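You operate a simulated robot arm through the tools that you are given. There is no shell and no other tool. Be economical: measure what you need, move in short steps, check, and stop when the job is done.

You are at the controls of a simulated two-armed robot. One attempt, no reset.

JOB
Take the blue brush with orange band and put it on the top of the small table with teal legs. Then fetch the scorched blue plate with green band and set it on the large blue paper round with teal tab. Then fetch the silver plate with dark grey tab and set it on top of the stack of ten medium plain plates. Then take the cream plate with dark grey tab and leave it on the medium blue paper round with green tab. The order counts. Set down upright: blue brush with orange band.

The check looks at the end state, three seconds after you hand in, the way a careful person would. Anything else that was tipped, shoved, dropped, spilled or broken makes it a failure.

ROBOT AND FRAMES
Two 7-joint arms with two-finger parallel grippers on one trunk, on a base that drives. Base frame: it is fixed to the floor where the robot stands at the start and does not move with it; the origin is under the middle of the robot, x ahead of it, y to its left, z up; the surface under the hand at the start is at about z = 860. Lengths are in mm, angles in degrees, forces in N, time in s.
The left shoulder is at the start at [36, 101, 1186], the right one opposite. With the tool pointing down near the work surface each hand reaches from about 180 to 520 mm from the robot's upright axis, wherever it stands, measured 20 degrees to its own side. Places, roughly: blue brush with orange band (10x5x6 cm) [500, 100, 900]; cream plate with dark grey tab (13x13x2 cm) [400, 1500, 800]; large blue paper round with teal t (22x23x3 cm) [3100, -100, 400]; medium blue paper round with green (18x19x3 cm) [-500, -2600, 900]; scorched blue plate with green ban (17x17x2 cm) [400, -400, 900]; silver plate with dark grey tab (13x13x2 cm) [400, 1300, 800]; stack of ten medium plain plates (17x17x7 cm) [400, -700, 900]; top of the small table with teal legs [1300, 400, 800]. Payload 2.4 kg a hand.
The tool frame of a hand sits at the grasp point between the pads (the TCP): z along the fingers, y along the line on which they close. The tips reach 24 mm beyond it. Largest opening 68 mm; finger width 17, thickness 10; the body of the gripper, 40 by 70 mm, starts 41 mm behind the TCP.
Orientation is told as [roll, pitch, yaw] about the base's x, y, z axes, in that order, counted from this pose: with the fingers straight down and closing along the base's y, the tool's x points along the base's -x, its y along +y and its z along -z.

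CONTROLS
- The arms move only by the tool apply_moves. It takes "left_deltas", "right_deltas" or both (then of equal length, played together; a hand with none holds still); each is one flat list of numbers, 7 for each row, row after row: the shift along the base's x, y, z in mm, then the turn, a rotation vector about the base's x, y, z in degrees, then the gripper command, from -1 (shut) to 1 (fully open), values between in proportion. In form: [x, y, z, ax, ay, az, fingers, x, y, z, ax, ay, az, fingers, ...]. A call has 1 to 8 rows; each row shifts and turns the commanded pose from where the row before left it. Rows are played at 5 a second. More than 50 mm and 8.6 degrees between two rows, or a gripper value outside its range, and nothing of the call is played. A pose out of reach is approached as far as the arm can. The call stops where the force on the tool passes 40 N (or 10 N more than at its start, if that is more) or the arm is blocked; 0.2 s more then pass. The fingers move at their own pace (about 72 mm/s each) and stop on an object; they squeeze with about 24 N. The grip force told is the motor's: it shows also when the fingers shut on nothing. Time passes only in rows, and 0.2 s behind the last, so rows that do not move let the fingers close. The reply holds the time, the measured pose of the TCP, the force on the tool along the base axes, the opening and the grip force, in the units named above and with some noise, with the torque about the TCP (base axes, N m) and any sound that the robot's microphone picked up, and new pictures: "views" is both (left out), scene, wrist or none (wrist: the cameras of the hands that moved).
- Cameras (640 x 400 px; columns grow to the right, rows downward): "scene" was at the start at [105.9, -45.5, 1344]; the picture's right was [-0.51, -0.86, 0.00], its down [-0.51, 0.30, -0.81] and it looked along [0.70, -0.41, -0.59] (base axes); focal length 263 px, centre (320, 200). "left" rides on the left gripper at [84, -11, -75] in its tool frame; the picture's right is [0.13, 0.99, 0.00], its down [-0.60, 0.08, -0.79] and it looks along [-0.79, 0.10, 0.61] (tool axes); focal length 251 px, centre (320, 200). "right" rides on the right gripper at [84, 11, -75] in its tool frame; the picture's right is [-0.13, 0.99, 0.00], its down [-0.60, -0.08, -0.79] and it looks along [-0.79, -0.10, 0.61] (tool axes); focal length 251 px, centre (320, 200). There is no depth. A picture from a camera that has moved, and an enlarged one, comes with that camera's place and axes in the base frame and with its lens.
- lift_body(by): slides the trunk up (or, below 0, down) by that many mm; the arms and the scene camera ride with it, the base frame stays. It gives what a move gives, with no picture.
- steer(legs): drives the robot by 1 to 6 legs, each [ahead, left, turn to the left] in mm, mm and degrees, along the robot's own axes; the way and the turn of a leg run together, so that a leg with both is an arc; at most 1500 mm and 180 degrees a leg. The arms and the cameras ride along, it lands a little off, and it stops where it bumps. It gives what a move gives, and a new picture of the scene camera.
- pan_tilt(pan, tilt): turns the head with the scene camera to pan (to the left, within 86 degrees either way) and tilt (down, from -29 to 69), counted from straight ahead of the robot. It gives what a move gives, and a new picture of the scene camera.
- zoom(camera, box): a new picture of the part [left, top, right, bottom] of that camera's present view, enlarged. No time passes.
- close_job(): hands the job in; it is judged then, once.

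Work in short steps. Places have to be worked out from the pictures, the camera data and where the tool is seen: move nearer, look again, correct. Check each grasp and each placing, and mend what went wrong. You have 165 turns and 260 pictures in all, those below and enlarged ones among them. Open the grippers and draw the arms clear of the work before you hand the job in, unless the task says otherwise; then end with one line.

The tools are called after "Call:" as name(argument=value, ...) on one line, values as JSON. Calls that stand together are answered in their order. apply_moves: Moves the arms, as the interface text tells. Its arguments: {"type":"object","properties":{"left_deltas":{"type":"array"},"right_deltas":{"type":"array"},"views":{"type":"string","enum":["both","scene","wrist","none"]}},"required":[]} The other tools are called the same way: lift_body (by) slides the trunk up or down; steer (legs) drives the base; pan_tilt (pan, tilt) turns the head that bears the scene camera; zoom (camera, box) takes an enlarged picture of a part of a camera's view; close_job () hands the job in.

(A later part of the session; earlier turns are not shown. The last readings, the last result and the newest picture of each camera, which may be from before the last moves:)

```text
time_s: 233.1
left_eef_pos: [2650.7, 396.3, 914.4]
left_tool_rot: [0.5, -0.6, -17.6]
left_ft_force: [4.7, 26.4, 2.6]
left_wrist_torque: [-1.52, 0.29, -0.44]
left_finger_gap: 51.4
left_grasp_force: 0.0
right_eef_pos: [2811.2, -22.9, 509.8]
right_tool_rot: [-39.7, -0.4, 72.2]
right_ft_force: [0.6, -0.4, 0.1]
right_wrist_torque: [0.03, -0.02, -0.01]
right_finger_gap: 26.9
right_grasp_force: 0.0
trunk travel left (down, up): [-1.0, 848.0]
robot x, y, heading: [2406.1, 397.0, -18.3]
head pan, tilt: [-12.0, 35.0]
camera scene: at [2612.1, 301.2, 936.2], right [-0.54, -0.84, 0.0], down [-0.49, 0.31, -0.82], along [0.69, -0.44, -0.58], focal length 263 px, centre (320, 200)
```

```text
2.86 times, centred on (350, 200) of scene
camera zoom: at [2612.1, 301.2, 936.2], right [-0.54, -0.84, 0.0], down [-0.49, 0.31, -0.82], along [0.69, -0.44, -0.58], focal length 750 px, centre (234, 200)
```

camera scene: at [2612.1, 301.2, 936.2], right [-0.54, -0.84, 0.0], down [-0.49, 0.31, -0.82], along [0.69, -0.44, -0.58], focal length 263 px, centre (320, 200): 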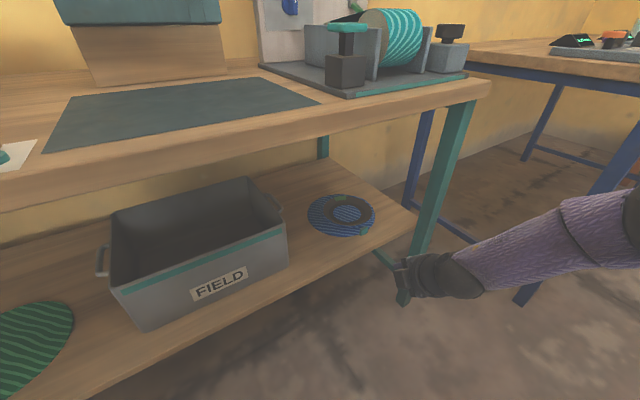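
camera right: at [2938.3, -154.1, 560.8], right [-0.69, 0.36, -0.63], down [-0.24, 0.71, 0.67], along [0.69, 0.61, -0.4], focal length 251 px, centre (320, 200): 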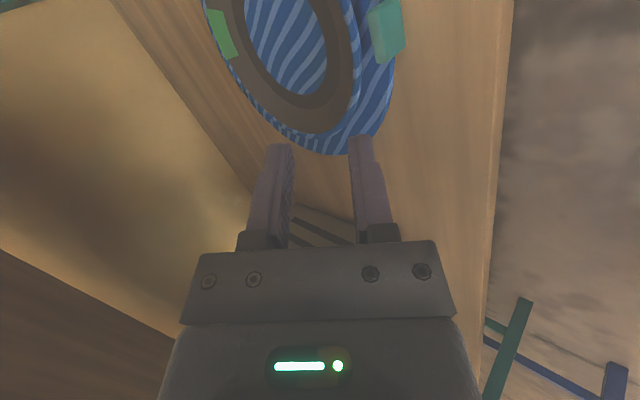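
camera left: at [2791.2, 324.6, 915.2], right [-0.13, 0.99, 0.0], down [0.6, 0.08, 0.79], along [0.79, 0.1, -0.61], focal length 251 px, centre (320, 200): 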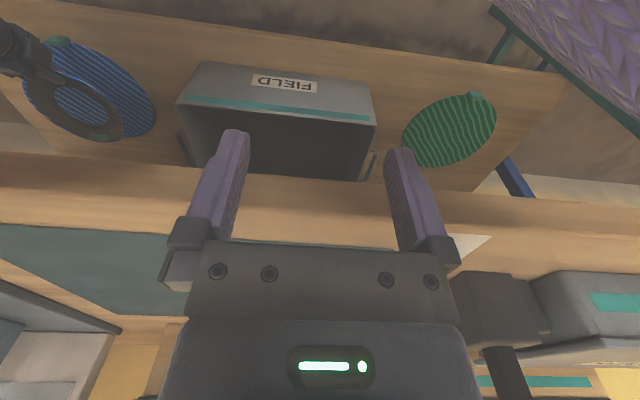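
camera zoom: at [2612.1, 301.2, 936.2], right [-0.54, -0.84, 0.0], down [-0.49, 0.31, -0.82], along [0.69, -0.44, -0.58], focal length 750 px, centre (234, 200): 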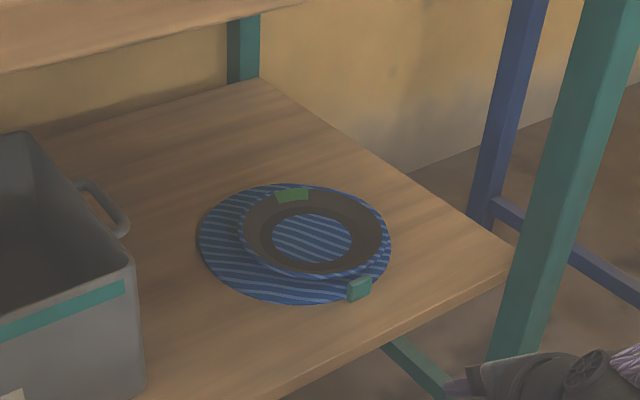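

The plate sits flat wholly on the round (about 20 mm off centre), fine. Now I free the left hand from the head, raise the trunk, and drive back around toward the silver plate.

Call:
apply_moves(left_deltas=[15, 20, 0, 0, 0, 0, 1, 15, 25, -10, 0, 0, 0, 1, 10, 25, -10, 0, 0, 0, 1, 0, 0, 0, 0, 0, 0, 1], views="none")

Call:
lift_body(by=195)

Call:
steer(legs=[[0, 0, 18], [-390, 0, 0], [0, -900, 0], [0, -900, 0], [-1450, 0, 0], [-850, 0, 0]])

```text
time_s: 234.1
left_eef_pos: [2686.4, 452.4, 873.6]
left_tool_rot: [0.4, -0.5, -17.6]
left_ft_force: [0.8, -0.6, -0.2]
left_wrist_torque: [-0.01, -0.01, -0.02]
left_finger_gap: 68.0
left_grasp_force: 0.0
left hand out of reach, approached as far as the arm can: row 1, 2, 3
right_eef_pos: [2811.5, -24.2, 510.1]
right_tool_rot: [-39.6, -0.4, 72.2]
right_ft_force: [0.3, 0.2, -0.2]
right_wrist_torque: [0.02, -0.04, -0.03]
right_finger_gap: 27.2
right_grasp_force: 0.0
trunk travel left (down, up): [-1.0, 848.0]
robot x, y, heading: [2408.2, 393.9, -18.0]
head pan, tilt: [-12.0, 35.0]
```

```text
time_s: 236.3
left_eef_pos: [2688.0, 453.8, 1069.3]
left_tool_rot: [0.6, -0.4, -17.6]
left_ft_force: [-0.6, 0.1, -0.2]
left_wrist_torque: [-0.04, -0.01, 0.01]
left_finger_gap: 67.9
left_grasp_force: 0.0
right_eef_pos: [2811.6, -23.0, 705.4]
right_tool_rot: [-39.6, -0.4, 72.1]
right_ft_force: [0.2, 0.1, 0.6]
right_wrist_torque: [0.02, 0.02, -0.01]
right_finger_gap: 27.0
right_grasp_force: 0.1
trunk travel left (down, up): [-196.0, 654.0]
robot x, y, heading: [2407.8, 388.9, -17.9]
head pan, tilt: [-12.0, 35.0]
```

```text
time_s: 259.2
left_eef_pos: [-69.2, -1153.4, 1068.8]
left_tool_rot: [0.6, -0.5, -1.7]
left_ft_force: [0.2, -0.1, -0.8]
left_wrist_torque: [0.03, 0.02, -0.02]
left_finger_gap: 68.1
left_grasp_force: 0.0
right_eef_pos: [179.5, -1577.6, 704.5]
right_tool_rot: [-39.6, -0.4, 87.9]
right_ft_force: [-0.1, -0.4, 0.2]
right_wrist_torque: [0.0, -0.01, 0.03]
right_finger_gap: 27.2
right_grasp_force: 0.0
trunk travel left (down, up): [-196.0, 654.0]
robot x, y, heading: [-323.3, -1287.1, -2.5]
head pan, tilt: [-12.0, 35.0]
camera scene: at [-164.3, -1314.0, 1138.9], right [-0.25, -0.97, 0.0], down [-0.56, 0.14, -0.82], along [0.79, -0.2, -0.57], focal length 263 px, centre (320, 200)
```

scene: 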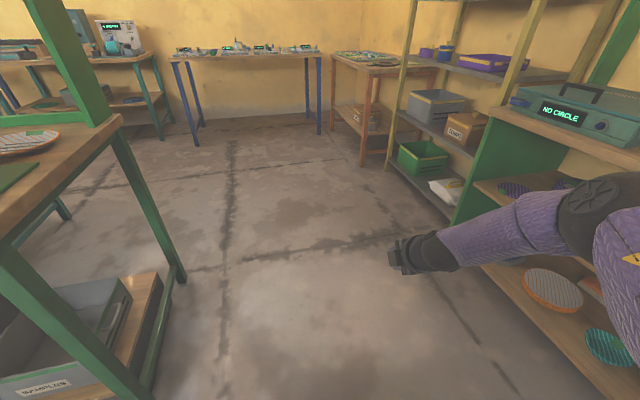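

I drive back from the bench and then left (toward +y) to the table with the silver and cream plates.

Call:
steer(legs=[[-350, 0, 2.5], [0, 1300, 0], [0, 1200, 0]])

Call:
pan_tilt(pan=10, tilt=35)

```text
time_s: 273.2
left_eef_pos: [-390.3, 1349.2, 1068.5]
left_tool_rot: [0.4, -0.4, -0.3]
left_ft_force: [0.5, -0.4, -0.6]
left_wrist_torque: [-0.01, -0.03, -0.02]
left_finger_gap: 67.9
left_grasp_force: 0.1
right_eef_pos: [-130.0, 928.9, 704.1]
right_tool_rot: [-39.5, -0.4, 89.3]
right_ft_force: [0.1, -0.6, -0.1]
right_wrist_torque: [-0.03, -0.02, 0.01]
right_finger_gap: 27.0
right_grasp_force: 0.0
trunk travel left (down, up): [-196.0, 654.0]
robot x, y, heading: [-641.7, 1210.6, -1.2]
head pan, tilt: [-12.0, 35.0]
camera scene: at [-481.7, 1185.7, 1138.9], right [-0.23, -0.97, 0.0], down [-0.56, 0.13, -0.82], along [0.8, -0.18, -0.57], focal length 263 px, centre (320, 200)
```

scene: 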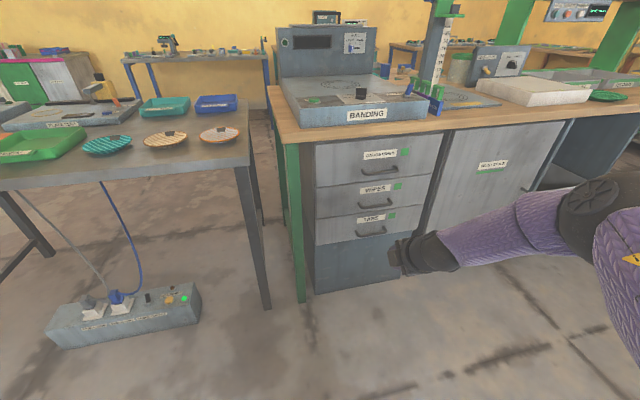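

```text
time_s: 274.1
left_eef_pos: [-390.5, 1348.5, 1068.0]
left_tool_rot: [0.5, -0.3, -0.5]
left_ft_force: [-0.2, -0.5, -0.2]
left_wrist_torque: [0.0, -0.03, 0.01]
left_finger_gap: 67.9
left_grasp_force: 0.0
right_eef_pos: [-131.1, 929.8, 705.7]
right_tool_rot: [-39.6, -0.4, 89.4]
right_ft_force: [-0.9, -0.3, 0.2]
right_wrist_torque: [0.02, -0.03, 0.02]
right_finger_gap: 27.5
right_grasp_force: 0.1
trunk travel left (down, up): [-196.0, 654.0]
robot x, y, heading: [-640.7, 1207.3, -1.0]
head pan, tilt: [10.0, 35.0]
camera scene: at [-480.5, 1219.2, 1138.9], right [0.16, -0.99, 0.0], down [-0.57, -0.09, -0.82], along [0.81, 0.13, -0.57], focal length 263 px, centre (320, 200)
```

scene: 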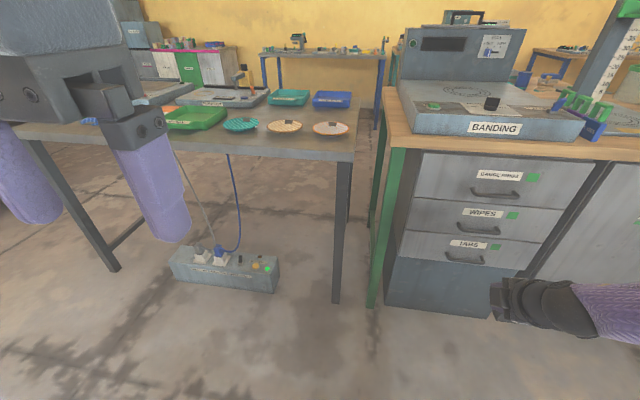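

The two small plates are near the front edge of the dark table. I zoom to identify them.

Call:
zoom(camera="scene", box=[200, 80, 380, 180])

```text
3.56 times, centred on (290, 130) of scene
camera zoom: at [-480.5, 1219.2, 1138.9], right [0.16, -0.99, 0.0], down [-0.57, -0.09, -0.82], along [0.81, 0.13, -0.57], focal length 934 px, centre (427, 449)
```

zoom: 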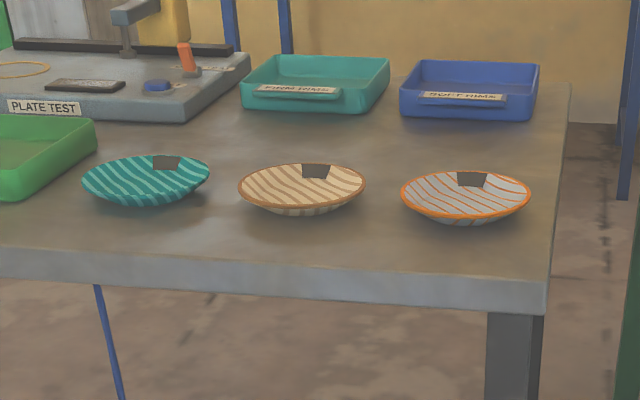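

The right one (silver-white, orange rim, dark tab) is the silver plate at ≈[415,1324], table z≈796, edge x≈265. I prepare the right hand: raise it, pull back, flatten to ~30°, gap 16; then drive to stand before it.

Call:
apply_moves(right_deltas=[-15, 0, 30, 0, -5, 0, -0.53, -20, 0, 35, 0, -5, 0, -0.53, -20, 0, 35, 0, -5, 0, -0.53, -20, 0, 35, 0, -5, 0, -0.53, 0, 0, 35, 0, 0, 0, -0.53], views="none")

Call:
steer(legs=[[0, 0, 1], [0, 385, 0], [470, 0, 0]])

Call:
pan_tilt(pan=-20, tilt=45)

```text
time_s: 275.3
left_eef_pos: [-390.8, 1349.0, 1068.8]
left_tool_rot: [0.6, -0.5, -0.4]
left_ft_force: [-0.3, 0.3, -0.2]
left_wrist_torque: [-0.03, -0.02, 0.03]
left_finger_gap: 67.8
left_grasp_force: 0.2
right_eef_pos: [-204.7, 930.7, 875.2]
right_tool_rot: [-59.6, -0.6, 89.4]
right_ft_force: [0.3, -0.4, 0.0]
right_wrist_torque: [0.0, 0.01, 0.0]
right_finger_gap: 16.1
right_grasp_force: 0.1
trunk travel left (down, up): [-196.0, 654.0]
robot x, y, heading: [-640.7, 1207.5, -1.0]
head pan, tilt: [10.0, 35.0]
```

```text
time_s: 280.4
left_eef_pos: [79.6, 1725.5, 1069.5]
left_tool_rot: [0.6, -0.5, 0.1]
left_ft_force: [0.3, -0.2, -0.4]
left_wrist_torque: [0.04, 0.0, 0.02]
left_finger_gap: 67.9
left_grasp_force: 0.1
right_eef_pos: [267.4, 1307.5, 874.6]
right_tool_rot: [-59.6, -0.6, 89.8]
right_ft_force: [0.0, 0.0, -0.1]
right_wrist_torque: [0.01, -0.03, -0.02]
right_finger_gap: 15.9
right_grasp_force: 0.2
trunk travel left (down, up): [-196.0, 654.0]
robot x, y, heading: [-169.0, 1576.5, -0.8]
head pan, tilt: [10.0, 35.0]
camera scene: at [-10.6, 1594.4, 1138.9], right [0.16, -0.99, 0.0], down [-0.57, -0.09, -0.82], along [0.81, 0.13, -0.57], focal length 263 px, centre (320, 200)
```

scene: 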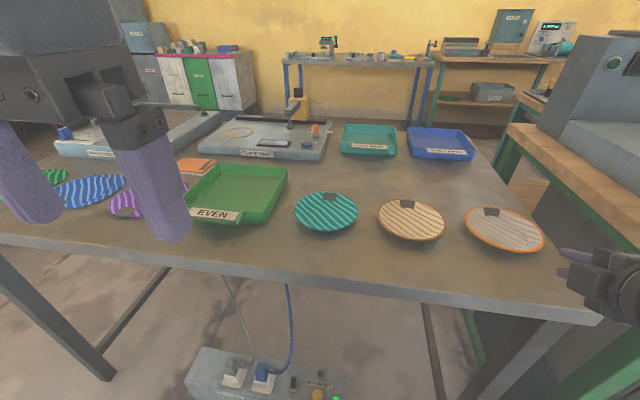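

```text
time_s: 281.4
left_eef_pos: [77.6, 1723.7, 1068.9]
left_tool_rot: [0.5, -0.4, 0.0]
left_ft_force: [0.7, -0.2, -0.7]
left_wrist_torque: [-0.05, 0.06, 0.0]
left_finger_gap: 67.8
left_grasp_force: 0.1
right_eef_pos: [267.8, 1305.9, 873.6]
right_tool_rot: [-59.6, -0.6, 89.9]
right_ft_force: [0.6, 0.5, -0.9]
right_wrist_torque: [0.04, 0.02, 0.01]
right_finger_gap: 16.0
right_grasp_force: 0.1
trunk travel left (down, up): [-196.0, 654.0]
robot x, y, heading: [-166.8, 1582.6, -0.8]
head pan, tilt: [-20.0, 45.0]
camera scene: at [-21.4, 1551.5, 1124.1], right [-0.35, -0.94, 0.0], down [-0.66, 0.25, -0.71], along [0.66, -0.25, -0.71], focal length 263 px, centre (320, 200)
```

scene: 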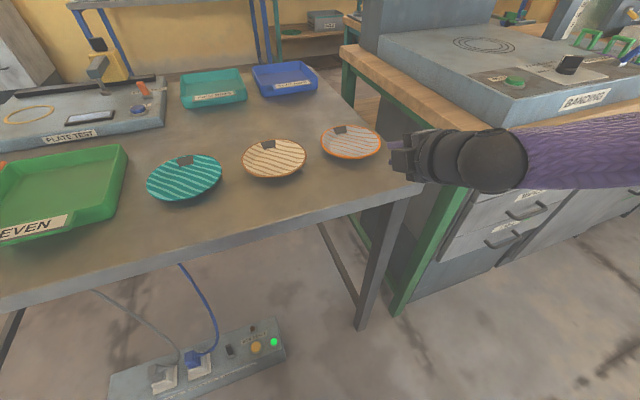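

Call:
zoom(camera="scene", box=[230, 110, 430, 240])

Call:
zoom(camera="right", box=[180, 0, 460, 200])

```text
3.08 times, centred on (330, 175) of scene
camera zoom: at [-21.4, 1551.5, 1124.1], right [-0.35, -0.94, 0.0], down [-0.66, 0.25, -0.71], along [0.66, -0.25, -0.71], focal length 808 px, centre (289, 277)
```

zoom: 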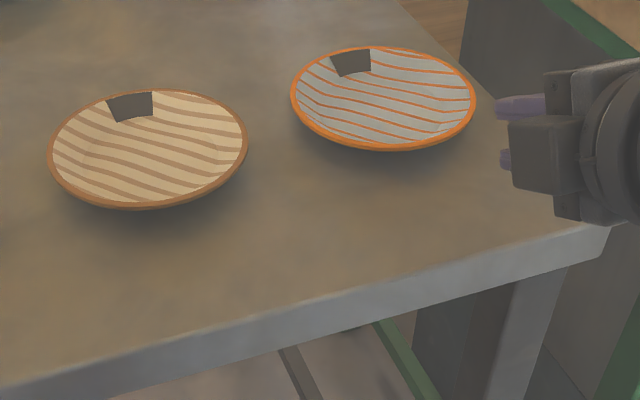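

```text
2.00 times, centred on (320, 100) of right
camera zoom: at [196.9, 1222.4, 902.7], right [-0.5, 0.14, -0.85], down [-0.64, 0.6, 0.47], along [0.58, 0.79, -0.21], focal length 503 px, centre (320, 400)
```

zoom: 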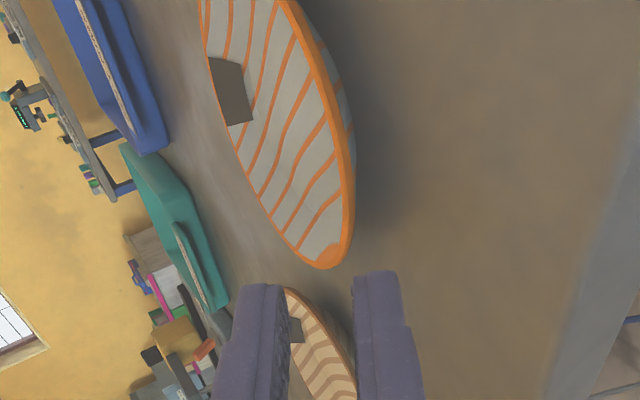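

Silver plate: centre ≈[406,1321], rim z≈819, near edge x≈342. I move to the standoff on the approach line.

Call:
apply_moves(right_deltas=[18, 8, -14, 0, 0, 0, -0.53, 19, 7, -14, 0, 0, 0, -0.53, 0, 0, 0, 0, 0, 0, -0.53], views="none")

Call:
zoom(camera="right", box=[200, 20, 420, 180])

Call:
zoom(camera="scene", box=[280, 100, 420, 200])

```text
time_s: 282.2
left_eef_pos: [79.0, 1724.0, 1068.8]
left_tool_rot: [0.4, -0.4, 0.0]
left_ft_force: [0.6, -0.4, 0.1]
left_wrist_torque: [-0.01, -0.01, 0.01]
left_finger_gap: 67.9
left_grasp_force: 0.1
right_eef_pos: [305.3, 1322.4, 846.8]
right_tool_rot: [-59.7, -0.6, 89.9]
right_ft_force: [0.0, -0.1, 0.4]
right_wrist_torque: [0.01, 0.02, 0.01]
right_finger_gap: 16.1
right_grasp_force: 0.1
trunk travel left (down, up): [-196.0, 654.0]
robot x, y, heading: [-169.4, 1581.4, -1.0]
head pan, tilt: [-20.0, 45.0]
```

```text
2.50 times, centred on (310, 100) of right
camera zoom: at [234.3, 1237.9, 874.5], right [-0.5, 0.14, -0.85], down [-0.64, 0.6, 0.47], along [0.58, 0.79, -0.21], focal length 629 px, centre (345, 450)
```

zoom: 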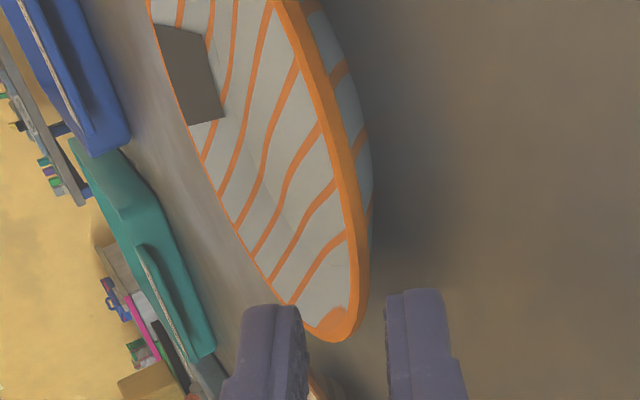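

```text
4.00 times, centred on (350, 150) of scene
camera zoom: at [-21.3, 1551.4, 1124.1], right [-0.35, -0.94, 0.0], down [-0.66, 0.25, -0.71], along [0.66, -0.25, -0.71], focal length 1050 px, centre (200, 400)
```

zoom: 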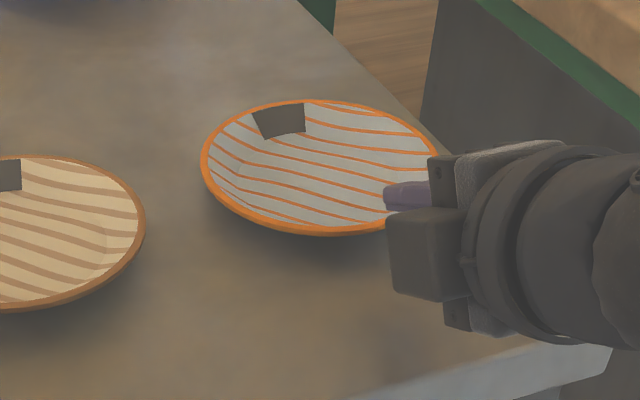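

Aligned. I advance ~42 mm along the finger axis.

Call:
apply_moves(right_deltas=[9.5, 0, -5.6, 0, 0, 0, -0.53, 9.5, 0, -5.6, 0, 0, 0, -0.53, 9.5, 0, -5.6, 0, 0, 0, -0.53, 7.5, 0, -4.4, 0, 0, 0, -0.53, 0, 0, 0, 0, 0, 0, -0.53], views="none")

Call:
zoom(camera="right", box=[200, 40, 420, 200])

Call:
zoom(camera="scene", box=[280, 100, 420, 200])

```text
time_s: 283.4
left_eef_pos: [77.4, 1724.2, 1069.5]
left_tool_rot: [0.5, -0.5, -0.1]
left_ft_force: [-0.1, 1.3, 0.0]
left_wrist_torque: [-0.01, 0.01, -0.04]
left_finger_gap: 68.1
left_grasp_force: 0.0
right_eef_pos: [339.3, 1322.4, 826.5]
right_tool_rot: [-59.8, -0.7, 89.8]
right_ft_force: [-8.1, 1.4, 8.9]
right_wrist_torque: [-0.04, 0.09, -0.05]
right_finger_gap: 13.0
right_grasp_force: 0.1
trunk travel left (down, up): [-196.0, 654.0]
robot x, y, heading: [-173.5, 1578.6, -0.4]
head pan, tilt: [-20.0, 45.0]
```

```text
2.50 times, centred on (310, 120) of right
camera zoom: at [268.5, 1237.2, 854.7], right [-0.5, 0.14, -0.86], down [-0.64, 0.6, 0.47], along [0.58, 0.79, -0.21], focal length 629 px, centre (345, 400)
```

zoom: 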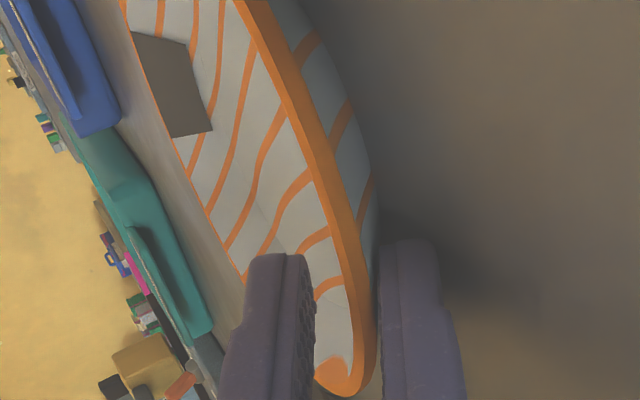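

```text
4.00 times, centred on (350, 150) of scene
camera zoom: at [-23.0, 1551.7, 1124.4], right [-0.35, -0.94, 0.0], down [-0.66, 0.25, -0.71], along [0.66, -0.25, -0.71], focal length 1050 px, centre (200, 400)
```

zoom: 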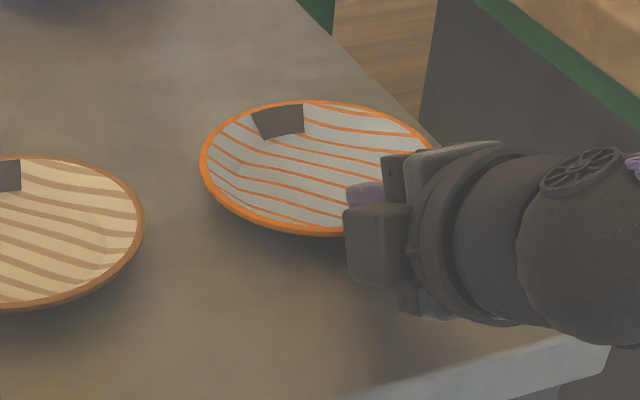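

The lower finger just grazes the table; overlap is good. I close and see how it seats.

Call:
apply_moves(right_deltas=[0, 0, 1.5, 0, 0, 0, -0.7, 0, 0, 0, 0, 0, 0, -0.9, 0, 0, 0, 0, 0, 0, -1, 0, 0, 0, 0, 0, 0, -1, 0, 0, 0, 0, 0, 0, -1], views="none")

Call:
zoom(camera="right", box=[200, 40, 420, 200])

Call:
zoom(camera="scene", box=[280, 100, 420, 200])

```text
time_s: 284.6
left_eef_pos: [79.5, 1725.3, 1068.2]
left_tool_rot: [0.5, -0.5, 0.0]
left_ft_force: [-0.5, 0.3, 0.1]
left_wrist_torque: [0.0, -0.01, 0.01]
left_finger_gap: 68.2
left_grasp_force: 0.1
right_eef_pos: [340.6, 1321.6, 826.7]
right_tool_rot: [-59.6, -0.6, 89.9]
right_ft_force: [0.2, -0.4, 0.4]
right_wrist_torque: [0.03, 0.02, -0.01]
right_finger_gap: 2.0
right_grasp_force: 24.6
trunk travel left (down, up): [-196.0, 654.0]
robot x, y, heading: [-169.0, 1580.7, -0.8]
head pan, tilt: [-20.0, 45.0]
```

```text
2.50 times, centred on (310, 120) of right
camera zoom: at [269.8, 1237.6, 854.9], right [-0.5, 0.14, -0.85], down [-0.64, 0.6, 0.47], along [0.58, 0.79, -0.21], focal length 629 px, centre (345, 400)
```

zoom: 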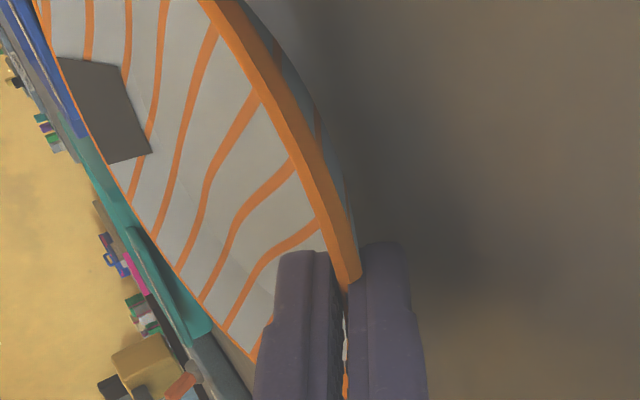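

```text
4.00 times, centred on (350, 150) of scene
camera zoom: at [-21.3, 1551.4, 1124.1], right [-0.35, -0.94, 0.0], down [-0.66, 0.25, -0.71], along [0.66, -0.25, -0.71], focal length 1050 px, centre (200, 400)
```

zoom: 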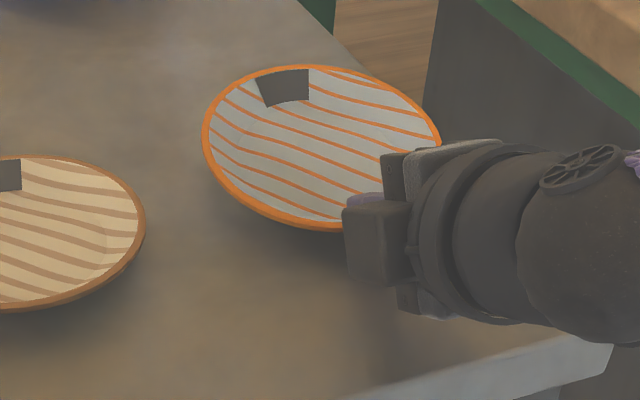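

It seats flush (gap 2.0, plate tipped slightly far-side-up). I lift 30 mm and watch for creep.

Call:
apply_moves(right_deltas=[0, 0, 10, 0, 0, 0, -1, 0, 0, 20, 0, 0, 0, -1, 0, 0, 15, 0, 0, 0, -1, 0, 0, 0, 0, 0, 0, -1, 0, 0, 0, 0, 0, 0, -1, 0, 0, 0, 0, 0, 0, -1, 0, 0, 0, 0, 0, 0, -1, 0, 0, 0, 0, 0, 0, -1], views="none")

Call:
zoom(camera="right", box=[200, 40, 420, 200])

Call:
apply_moves(right_deltas=[0, 0, 0, 0, 0, 0, -1, 0, 0, 0, 0, 0, 0, -1, 0, 0, 0, 0, 0, 0, -1, 0, 0, 0, 0, 0, 0, -1, 0, 0, 0, 0, 0, 0, -1, 0, 0, 0, 0, 0, 0, -1, 0, 0, 0, 0, 0, 0, -1, 0, 0, 0, 0, 0, 0, -1], views="scene")

Call:
zoom(camera="right", box=[200, 40, 420, 200])

```text
time_s: 286.4
left_eef_pos: [78.2, 1723.6, 1069.5]
left_tool_rot: [0.5, -0.4, -0.1]
left_ft_force: [0.4, 0.1, -1.6]
left_wrist_torque: [0.02, -0.02, 0.03]
left_finger_gap: 67.6
left_grasp_force: 0.1
right_eef_pos: [340.6, 1320.5, 871.5]
right_tool_rot: [-59.7, -0.6, 89.8]
right_ft_force: [-0.2, 0.1, 0.7]
right_wrist_torque: [0.01, 0.02, 0.0]
right_finger_gap: 1.6
right_grasp_force: 24.2
trunk travel left (down, up): [-196.0, 654.0]
robot x, y, heading: [-164.8, 1585.5, -0.8]
head pan, tilt: [-20.0, 45.0]
```

```text
2.50 times, centred on (310, 120) of right
camera zoom: at [270.0, 1236.9, 899.6], right [-0.5, 0.14, -0.85], down [-0.64, 0.6, 0.47], along [0.58, 0.79, -0.21], focal length 629 px, centre (345, 400)
```

zoom: 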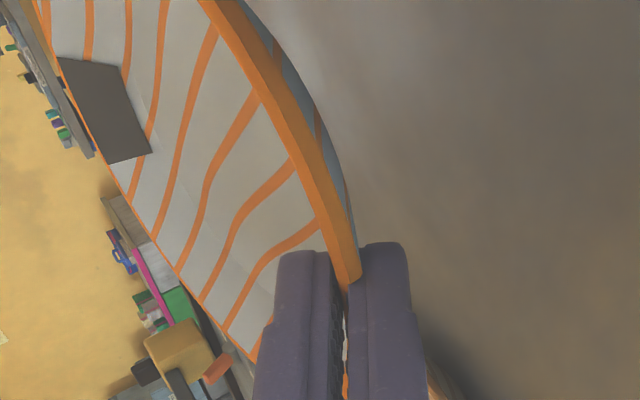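

```text
time_s: 288.2
left_eef_pos: [78.0, 1724.6, 1069.2]
left_tool_rot: [0.5, -0.4, 0.0]
left_ft_force: [0.3, 0.4, 0.4]
left_wrist_torque: [0.01, -0.01, 0.01]
left_finger_gap: 67.8
left_grasp_force: 0.2
right_eef_pos: [340.2, 1320.8, 872.1]
right_tool_rot: [-59.5, -0.6, 89.9]
right_ft_force: [-0.2, -0.3, 0.0]
right_wrist_torque: [0.0, 0.01, 0.02]
right_finger_gap: 1.6
right_grasp_force: 24.3
trunk travel left (down, up): [-196.0, 654.0]
robot x, y, heading: [-167.9, 1580.7, -0.5]
head pan, tilt: [-20.0, 45.0]
camera scene: at [-21.4, 1551.4, 1124.1], right [-0.35, -0.94, 0.0], down [-0.66, 0.25, -0.71], along [0.66, -0.25, -0.71], focal length 263 px, centre (320, 200)
```

scene: 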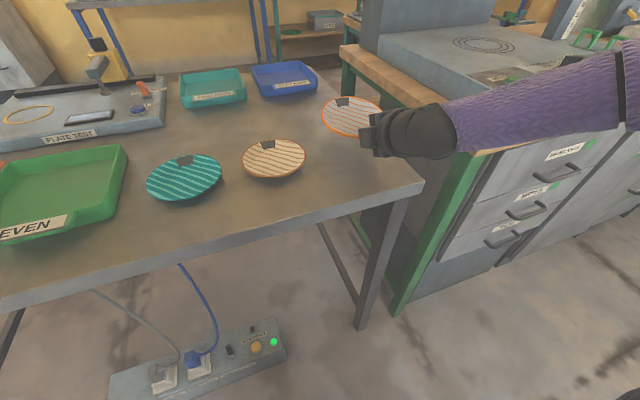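

```text
2.50 times, centred on (310, 120) of right
camera zoom: at [270.0, 1236.9, 899.6], right [-0.5, 0.14, -0.85], down [-0.64, 0.6, 0.47], along [0.58, 0.79, -0.21], focal length 629 px, centre (345, 400)
```

zoom: 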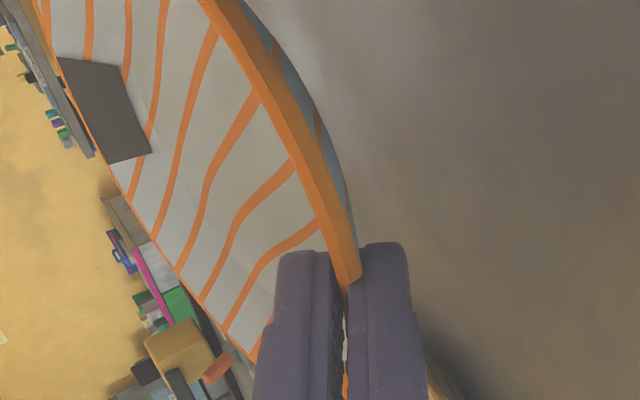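

The grip is rigid with no creep. I steepen 12° to level the plate, raise the trunk 140 mm, and drive to the stack of plain plates.

Call:
apply_moves(right_deltas=[0, 0, 10, 0, 4, 0, -1, 0, 0, 10, 0, 4, 0, -1, 0, 0, 5, 0, 4, 0, -1, 0, 0, 0, 0, 0, 0, -1], views="none")

Call:
lift_body(by=140)

Call:
zoom(camera="right", box=[160, 0, 440, 200])

Call:
steer(legs=[[-450, 0, 0.7], [0, -1025, 0], [0, -1025, 0]])

```text
time_s: 289.2
left_eef_pos: [79.7, 1724.8, 1068.0]
left_tool_rot: [0.5, -0.5, 0.0]
left_ft_force: [0.0, 0.8, 0.3]
left_wrist_torque: [0.02, -0.04, 0.0]
left_finger_gap: 68.3
left_grasp_force: 0.1
right_eef_pos: [342.0, 1320.2, 893.2]
right_tool_rot: [-49.5, -0.2, 89.4]
right_ft_force: [0.4, 0.0, 0.1]
right_wrist_torque: [0.03, 0.01, -0.02]
right_finger_gap: 1.6
right_grasp_force: 24.0
right hand out of reach, approached as far as the arm can: row 3
trunk travel left (down, up): [-196.0, 654.0]
robot x, y, heading: [-171.7, 1580.9, -0.6]
head pan, tilt: [-20.0, 45.0]
```

```text
time_s: 290.8
left_eef_pos: [78.7, 1724.2, 1209.0]
left_tool_rot: [0.6, -0.4, 0.0]
left_ft_force: [0.2, -0.2, 0.3]
left_wrist_torque: [0.04, 0.0, -0.03]
left_finger_gap: 68.1
left_grasp_force: 0.1
right_eef_pos: [341.0, 1319.3, 1032.1]
right_tool_rot: [-47.5, -0.5, 89.8]
right_ft_force: [-0.5, -0.3, 0.7]
right_wrist_torque: [-0.01, 0.0, 0.0]
right_finger_gap: 1.5
right_grasp_force: 24.1
trunk travel left (down, up): [-336.0, 514.0]
robot x, y, heading: [-165.1, 1583.1, -0.8]
head pan, tilt: [-20.0, 45.0]
```

```text
2.00 times, centred on (300, 100) of right
camera zoom: at [276.9, 1235.9, 1075.5], right [-0.67, 0.14, -0.73], down [-0.53, 0.6, 0.6], along [0.52, 0.79, -0.33], focal length 503 px, centre (360, 400)
```

zoom: 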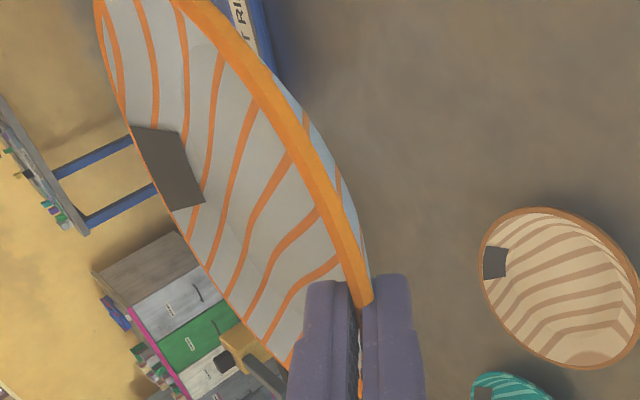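

```text
time_s: 303.3
left_eef_pos: [-382.4, -322.3, 1208.5]
left_tool_rot: [0.5, -0.5, 0.0]
left_ft_force: [-0.9, -0.2, 0.0]
left_wrist_torque: [0.02, 0.0, -0.02]
left_finger_gap: 67.9
left_grasp_force: 0.0
right_eef_pos: [-121.2, -726.8, 1033.1]
right_tool_rot: [-47.6, -0.5, 89.8]
right_ft_force: [-0.5, 0.2, -0.7]
right_wrist_torque: [-0.03, 0.04, -0.01]
right_finger_gap: 1.7
right_grasp_force: 24.2
trunk travel left (down, up): [-336.0, 514.0]
robot x, y, heading: [-630.5, -466.2, -0.7]
head pan, tilt: [-20.0, 45.0]
camera scene: at [-514.0, -494.7, 1266.2], right [-0.35, -0.94, 0.0], down [-0.66, 0.25, -0.71], along [0.66, -0.25, -0.71], focal length 263 px, centre (320, 200)
```

scene: 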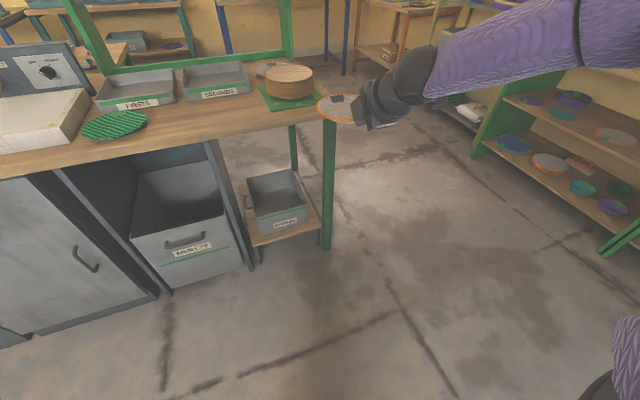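

Plate still held. I go 300 mm forward toward the stack and look closely.

Call:
steer(legs=[[300, 0, 0.7]])

Call:
zoom(camera="scene", box=[220, 40, 420, 200])

Call:
zoom(camera="right", box=[160, 0, 560, 250])

```text
time_s: 305.4
left_eef_pos: [-84.0, -323.3, 1208.7]
left_tool_rot: [0.4, -0.4, 0.2]
left_ft_force: [0.0, -0.1, -0.3]
left_wrist_torque: [0.01, 0.0, 0.0]
left_finger_gap: 68.0
left_grasp_force: 0.1
right_eef_pos: [180.5, -725.3, 1033.1]
right_tool_rot: [-47.5, -0.6, 90.1]
right_ft_force: [-0.1, -0.2, -1.2]
right_wrist_torque: [-0.01, 0.0, -0.01]
right_finger_gap: 1.9
right_grasp_force: 24.0
trunk travel left (down, up): [-336.0, 514.0]
robot x, y, heading: [-329.4, -467.3, -0.3]
head pan, tilt: [-20.0, 45.0]
camera scene: at [-214.2, -496.4, 1266.1], right [-0.35, -0.94, 0.0], down [-0.66, 0.25, -0.71], along [0.66, -0.25, -0.71], focal length 263 px, centre (320, 200)
```

scene: 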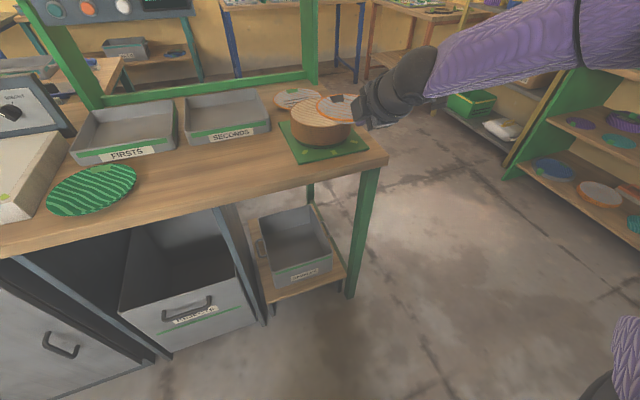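

```text
2.50 times, centred on (320, 120) of scene
camera zoom: at [-214.2, -496.4, 1266.1], right [-0.35, -0.94, 0.0], down [-0.66, 0.25, -0.71], along [0.66, -0.25, -0.71], focal length 656 px, centre (320, 400)
```

zoom: 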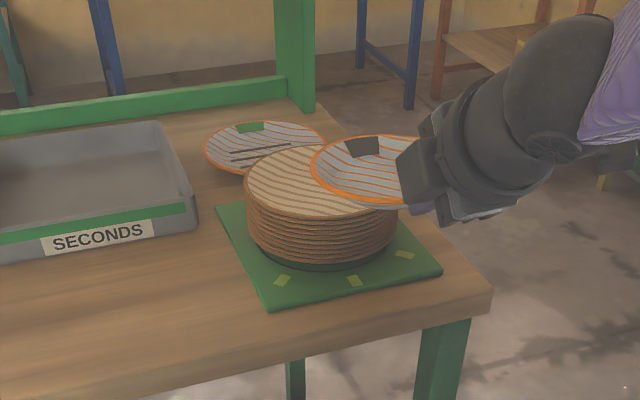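

```text
1.60 times, centred on (360, 125) of right
camera zoom: at [117.3, -810.2, 1075.6], right [-0.67, 0.13, -0.73], down [-0.53, 0.6, 0.6], along [0.52, 0.79, -0.33], focal length 402 px, centre (256, 320)
```

zoom: 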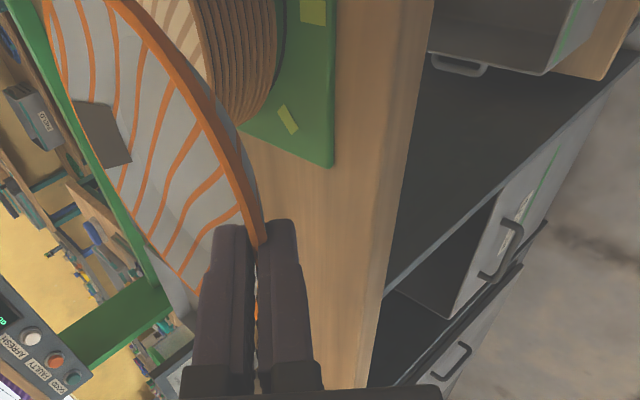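

Stack centre ≈[395,−728], top ≈930. My plate's centre is ~65 mm ahead of the TCP. I drive 150 mm forward, above the stack.

Call:
steer(legs=[[150, 0, 0.3]])

Call:
zoom(camera="scene", box=[220, 60, 460, 240])

Call:
zoom(camera="right", box=[160, 0, 480, 200])

```text
time_s: 306.8
left_eef_pos: [70.4, -323.3, 1208.7]
left_tool_rot: [0.5, -0.4, 0.5]
left_ft_force: [0.1, 0.9, 0.2]
left_wrist_torque: [0.01, 0.0, -0.01]
left_finger_gap: 68.0
left_grasp_force: 0.2
right_eef_pos: [334.2, -723.1, 1033.3]
right_tool_rot: [-47.6, -0.5, 90.3]
right_ft_force: [-0.8, 0.2, 0.2]
right_wrist_torque: [0.01, 0.02, -0.01]
right_finger_gap: 1.9
right_grasp_force: 23.5
trunk travel left (down, up): [-336.0, 514.0]
robot x, y, heading: [-178.1, -466.3, -0.2]
head pan, tilt: [-20.0, 45.0]
camera scene: at [-60.1, -496.5, 1266.1], right [-0.34, -0.94, 0.0], down [-0.66, 0.24, -0.71], along [0.66, -0.24, -0.71], focal length 263 px, centre (320, 200)
```

scene: 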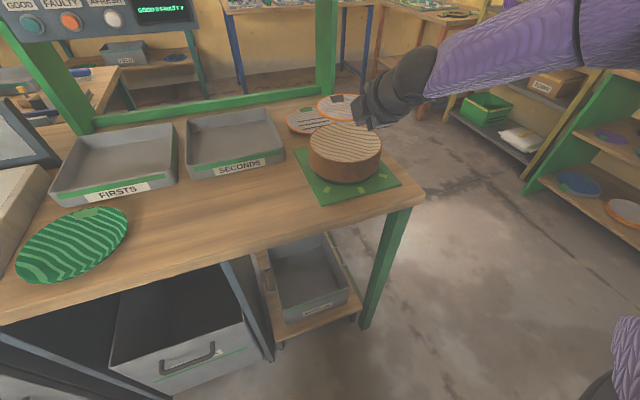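

```text
2.22 times, centred on (340, 150) of scene
camera zoom: at [-60.1, -496.5, 1266.1], right [-0.34, -0.94, 0.0], down [-0.66, 0.24, -0.71], along [0.66, -0.24, -0.71], focal length 584 px, centre (276, 311)
```

zoom: 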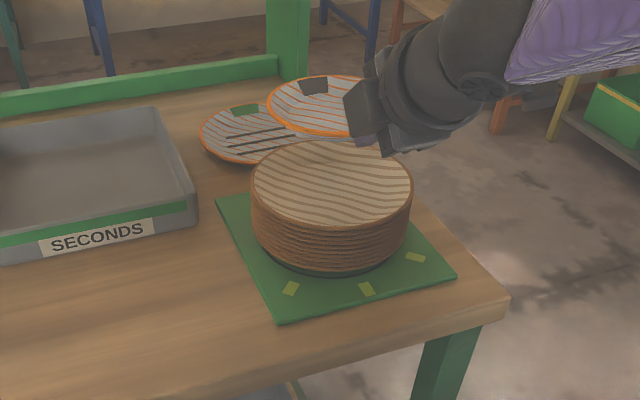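

```text
2.00 times, centred on (320, 100) of right
camera zoom: at [272.5, -809.2, 1075.5], right [-0.67, 0.13, -0.73], down [-0.54, 0.6, 0.6], along [0.51, 0.79, -0.33], focal length 503 px, centre (320, 400)
```

zoom: 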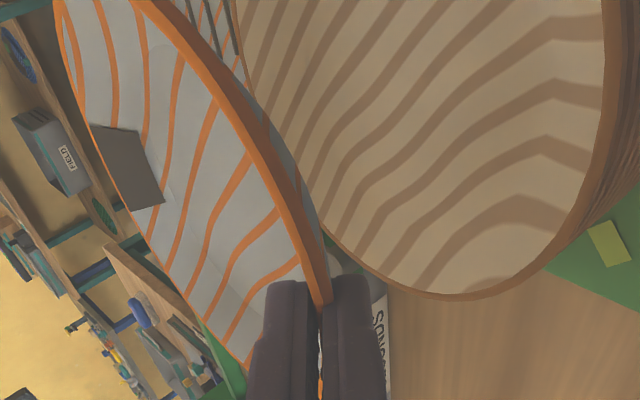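

Fits give the stack centre ≈[410,−726], so I add 10 mm forward and lower to just above the stack.

Call:
apply_moves(right_deltas=[10, -3, -20, 0, 0, 0, -1, 0, 0, -20, 0, 0, 0, -1, 0, 0, -20, 0, 0, 0, -1, 0, 0, -10, 0, 0, 0, -1, 0, 0, 0, 0, 0, 0, -1], views="none")

Call:
zoom(camera="scene", box=[260, 70, 420, 190])

Call:
zoom(camera="right", box=[160, 0, 480, 200])

```text
time_s: 308.0
left_eef_pos: [68.9, -323.1, 1209.3]
left_tool_rot: [0.5, -0.5, 0.5]
left_ft_force: [-1.1, 0.0, -0.1]
left_wrist_torque: [0.0, 0.01, 0.01]
left_finger_gap: 68.0
left_grasp_force: 0.1
right_eef_pos: [344.3, -728.0, 964.1]
right_tool_rot: [-47.6, -0.6, 90.3]
right_ft_force: [-0.4, -1.4, 0.2]
right_wrist_torque: [-0.02, 0.03, 0.0]
right_finger_gap: 1.8
right_grasp_force: 23.8
trunk travel left (down, up): [-336.0, 514.0]
robot x, y, heading: [-180.2, -465.4, 0.1]
head pan, tilt: [-20.0, 45.0]
```

```text
3.33 times, centred on (340, 130) of scene
camera zoom: at [-60.7, -496.5, 1266.2], right [-0.34, -0.94, 0.0], down [-0.66, 0.24, -0.71], along [0.66, -0.24, -0.71], focal length 875 px, centre (253, 433)
```

zoom: 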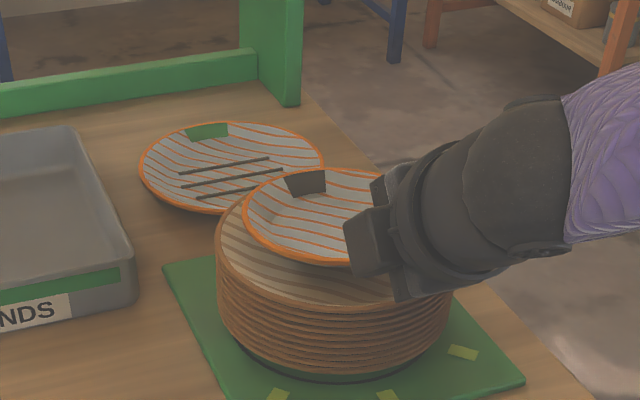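

```text
2.00 times, centred on (320, 100) of right
camera zoom: at [282.8, -813.6, 1005.9], right [-0.67, 0.13, -0.73], down [-0.54, 0.6, 0.6], along [0.52, 0.79, -0.33], focal length 503 px, centre (320, 400)
```

zoom: 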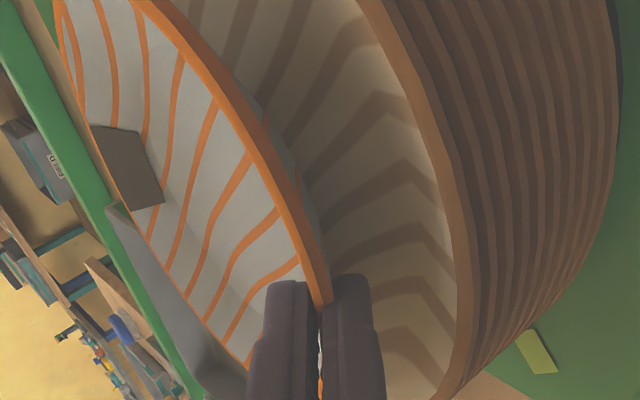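

Well centred over the hollow of the stack's top plate. I lower in small steps to contact.

Call:
apply_moves(right_deltas=[0, 0, -6, 0, 0, 0, -1, 0, 0, -5, 0, 0, 0, -1, 0, 0, -4, 0, 0, 0, -1, 0, 0, -3, 0, 0, 0, -1, 0, 0, 0, 0, 0, 0, -1], views="none")

Call:
zoom(camera="right", box=[160, 0, 480, 200])

```text
time_s: 309.2
left_eef_pos: [66.9, -322.4, 1208.9]
left_tool_rot: [0.5, -0.6, 0.5]
left_ft_force: [1.1, -0.8, 0.2]
left_wrist_torque: [0.0, 0.0, -0.01]
left_finger_gap: 68.3
left_grasp_force: 0.1
right_eef_pos: [342.6, -728.5, 947.8]
right_tool_rot: [-47.9, -0.5, 90.3]
right_ft_force: [-2.9, -3.7, 21.2]
right_wrist_torque: [-0.08, -0.62, -0.08]
right_finger_gap: 2.7
right_grasp_force: 23.9
trunk travel left (down, up): [-336.0, 514.0]
robot x, y, heading: [-177.0, -470.9, 0.0]
head pan, tilt: [-20.0, 45.0]
```

```text
2.00 times, centred on (320, 100) of right
camera zoom: at [280.6, -812.7, 989.8], right [-0.67, 0.13, -0.73], down [-0.54, 0.6, 0.6], along [0.52, 0.79, -0.33], focal length 503 px, centre (320, 400)
```

zoom: 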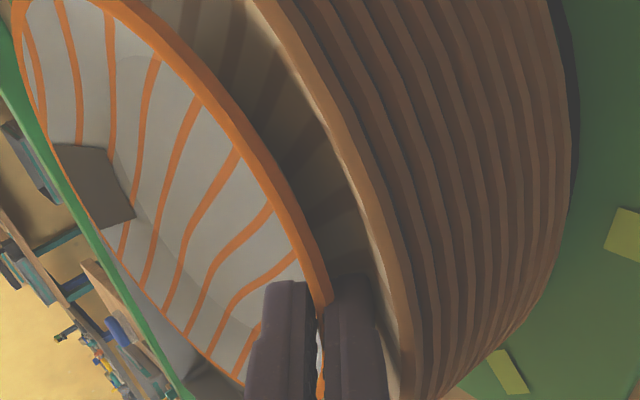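

Seated with 21 N. I ease up 2 mm, open gradually, then withdraw along the finger axis.

Call:
apply_moves(right_deltas=[0, 0, 2, 0, 0, 0, -1, 0, 0, 0, 0, 0, 0, -0.85, 0, 0, 0, 0, 0, 0, -0.75, 0, 0, 0, 0, 0, 0, -0.65, 0, 0, 0, 0, 0, 0, -0.6, 0, 0, 0, 0, 0, 0, -0.55], views="none")

Call:
zoom(camera="right", box=[160, 0, 480, 200])

Call:
zoom(camera="scene", box=[260, 70, 420, 190])

```text
time_s: 310.6
left_eef_pos: [68.7, -322.9, 1207.8]
left_tool_rot: [0.5, -0.5, 0.5]
left_ft_force: [-0.4, 0.5, 0.5]
left_wrist_torque: [0.01, 0.03, 0.0]
left_finger_gap: 68.3
left_grasp_force: 0.0
right_eef_pos: [344.1, -726.7, 950.5]
right_tool_rot: [-47.7, -0.5, 90.2]
right_ft_force: [1.3, -2.9, 14.2]
right_wrist_torque: [-0.09, -0.14, -0.02]
right_finger_gap: 6.5
right_grasp_force: 0.1
trunk travel left (down, up): [-336.0, 514.0]
robot x, y, heading: [-180.6, -467.7, 0.1]
head pan, tilt: [-20.0, 45.0]
```

```text
2.00 times, centred on (320, 100) of right
camera zoom: at [281.6, -811.9, 990.9], right [-0.67, 0.13, -0.73], down [-0.54, 0.6, 0.6], along [0.52, 0.79, -0.33], focal length 503 px, centre (320, 400)
```

zoom: 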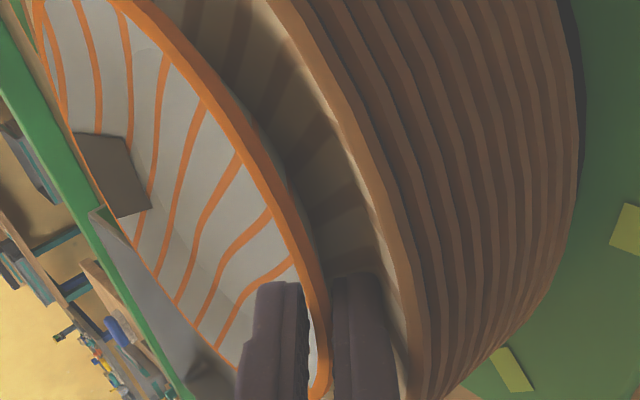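

```text
3.33 times, centred on (340, 130) of scene
camera zoom: at [-61.8, -496.2, 1266.3], right [-0.34, -0.94, 0.0], down [-0.66, 0.24, -0.71], along [0.66, -0.24, -0.71], focal length 875 px, centre (253, 433)
```

zoom: 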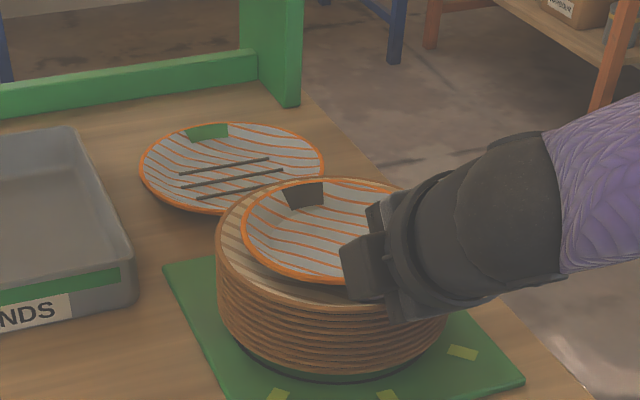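

The lower finger rests lightly on the stack's slope; the plate is loose in the gap. I withdraw along the finger axis slowly.

Call:
apply_moves(right_deltas=[-4.4, 0, 4.3, 0, 0, 0, -0.6, -5.9, 0, 5.4, 0, 0, 0, -0.6, -5.9, 0, 5.4, 0, 0, 0, -0.6, -7.4, 0, 6.8, 0, 0, 0, -0.6, -11, 0, 10, 0, 0, 0, -0.6, -15, 0, 13.5, 0, 0, 0, -0.6], views="none")

Call:
zoom(camera="scene", box=[260, 70, 420, 190])

Call:
zoom(camera="right", box=[160, 0, 480, 200])

```text
time_s: 312.0
left_eef_pos: [69.9, -322.5, 1207.4]
left_tool_rot: [0.5, -0.5, 0.4]
left_ft_force: [0.6, 0.7, 0.2]
left_wrist_torque: [0.03, 0.0, 0.01]
left_finger_gap: 68.0
left_grasp_force: 0.0
right_eef_pos: [293.8, -726.0, 993.1]
right_tool_rot: [-47.7, -0.5, 90.2]
right_ft_force: [-0.3, -0.1, 0.3]
right_wrist_torque: [-0.02, 0.02, 0.01]
right_finger_gap: 13.8
right_grasp_force: 0.0
trunk travel left (down, up): [-336.0, 514.0]
robot x, y, heading: [-178.2, -464.9, -0.1]
head pan, tilt: [-20.0, 45.0]
```

```text
3.33 times, centred on (340, 130) of scene
camera zoom: at [-60.9, -496.5, 1266.2], right [-0.34, -0.94, 0.0], down [-0.66, 0.24, -0.71], along [0.66, -0.24, -0.71], focal length 875 px, centre (253, 433)
```

zoom: 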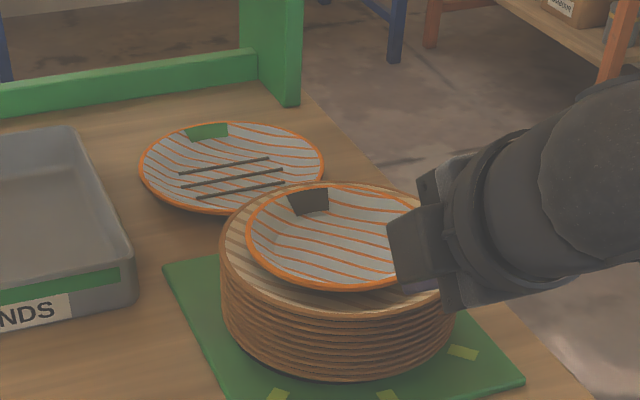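

```text
2.00 times, centred on (320, 100) of right
camera zoom: at [231.7, -811.9, 1035.3], right [-0.67, 0.13, -0.73], down [-0.54, 0.6, 0.6], along [0.52, 0.79, -0.33], focal length 503 px, centre (320, 400)
```

zoom: 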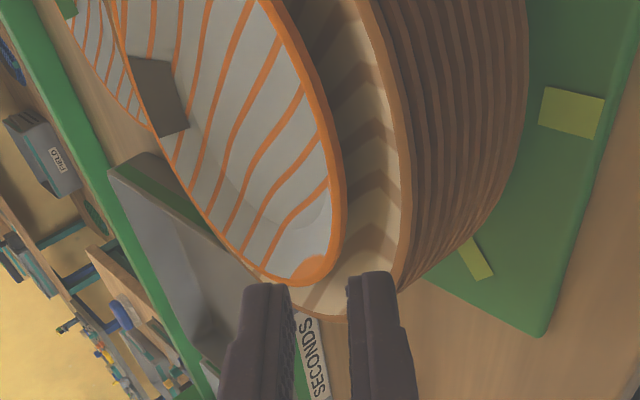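

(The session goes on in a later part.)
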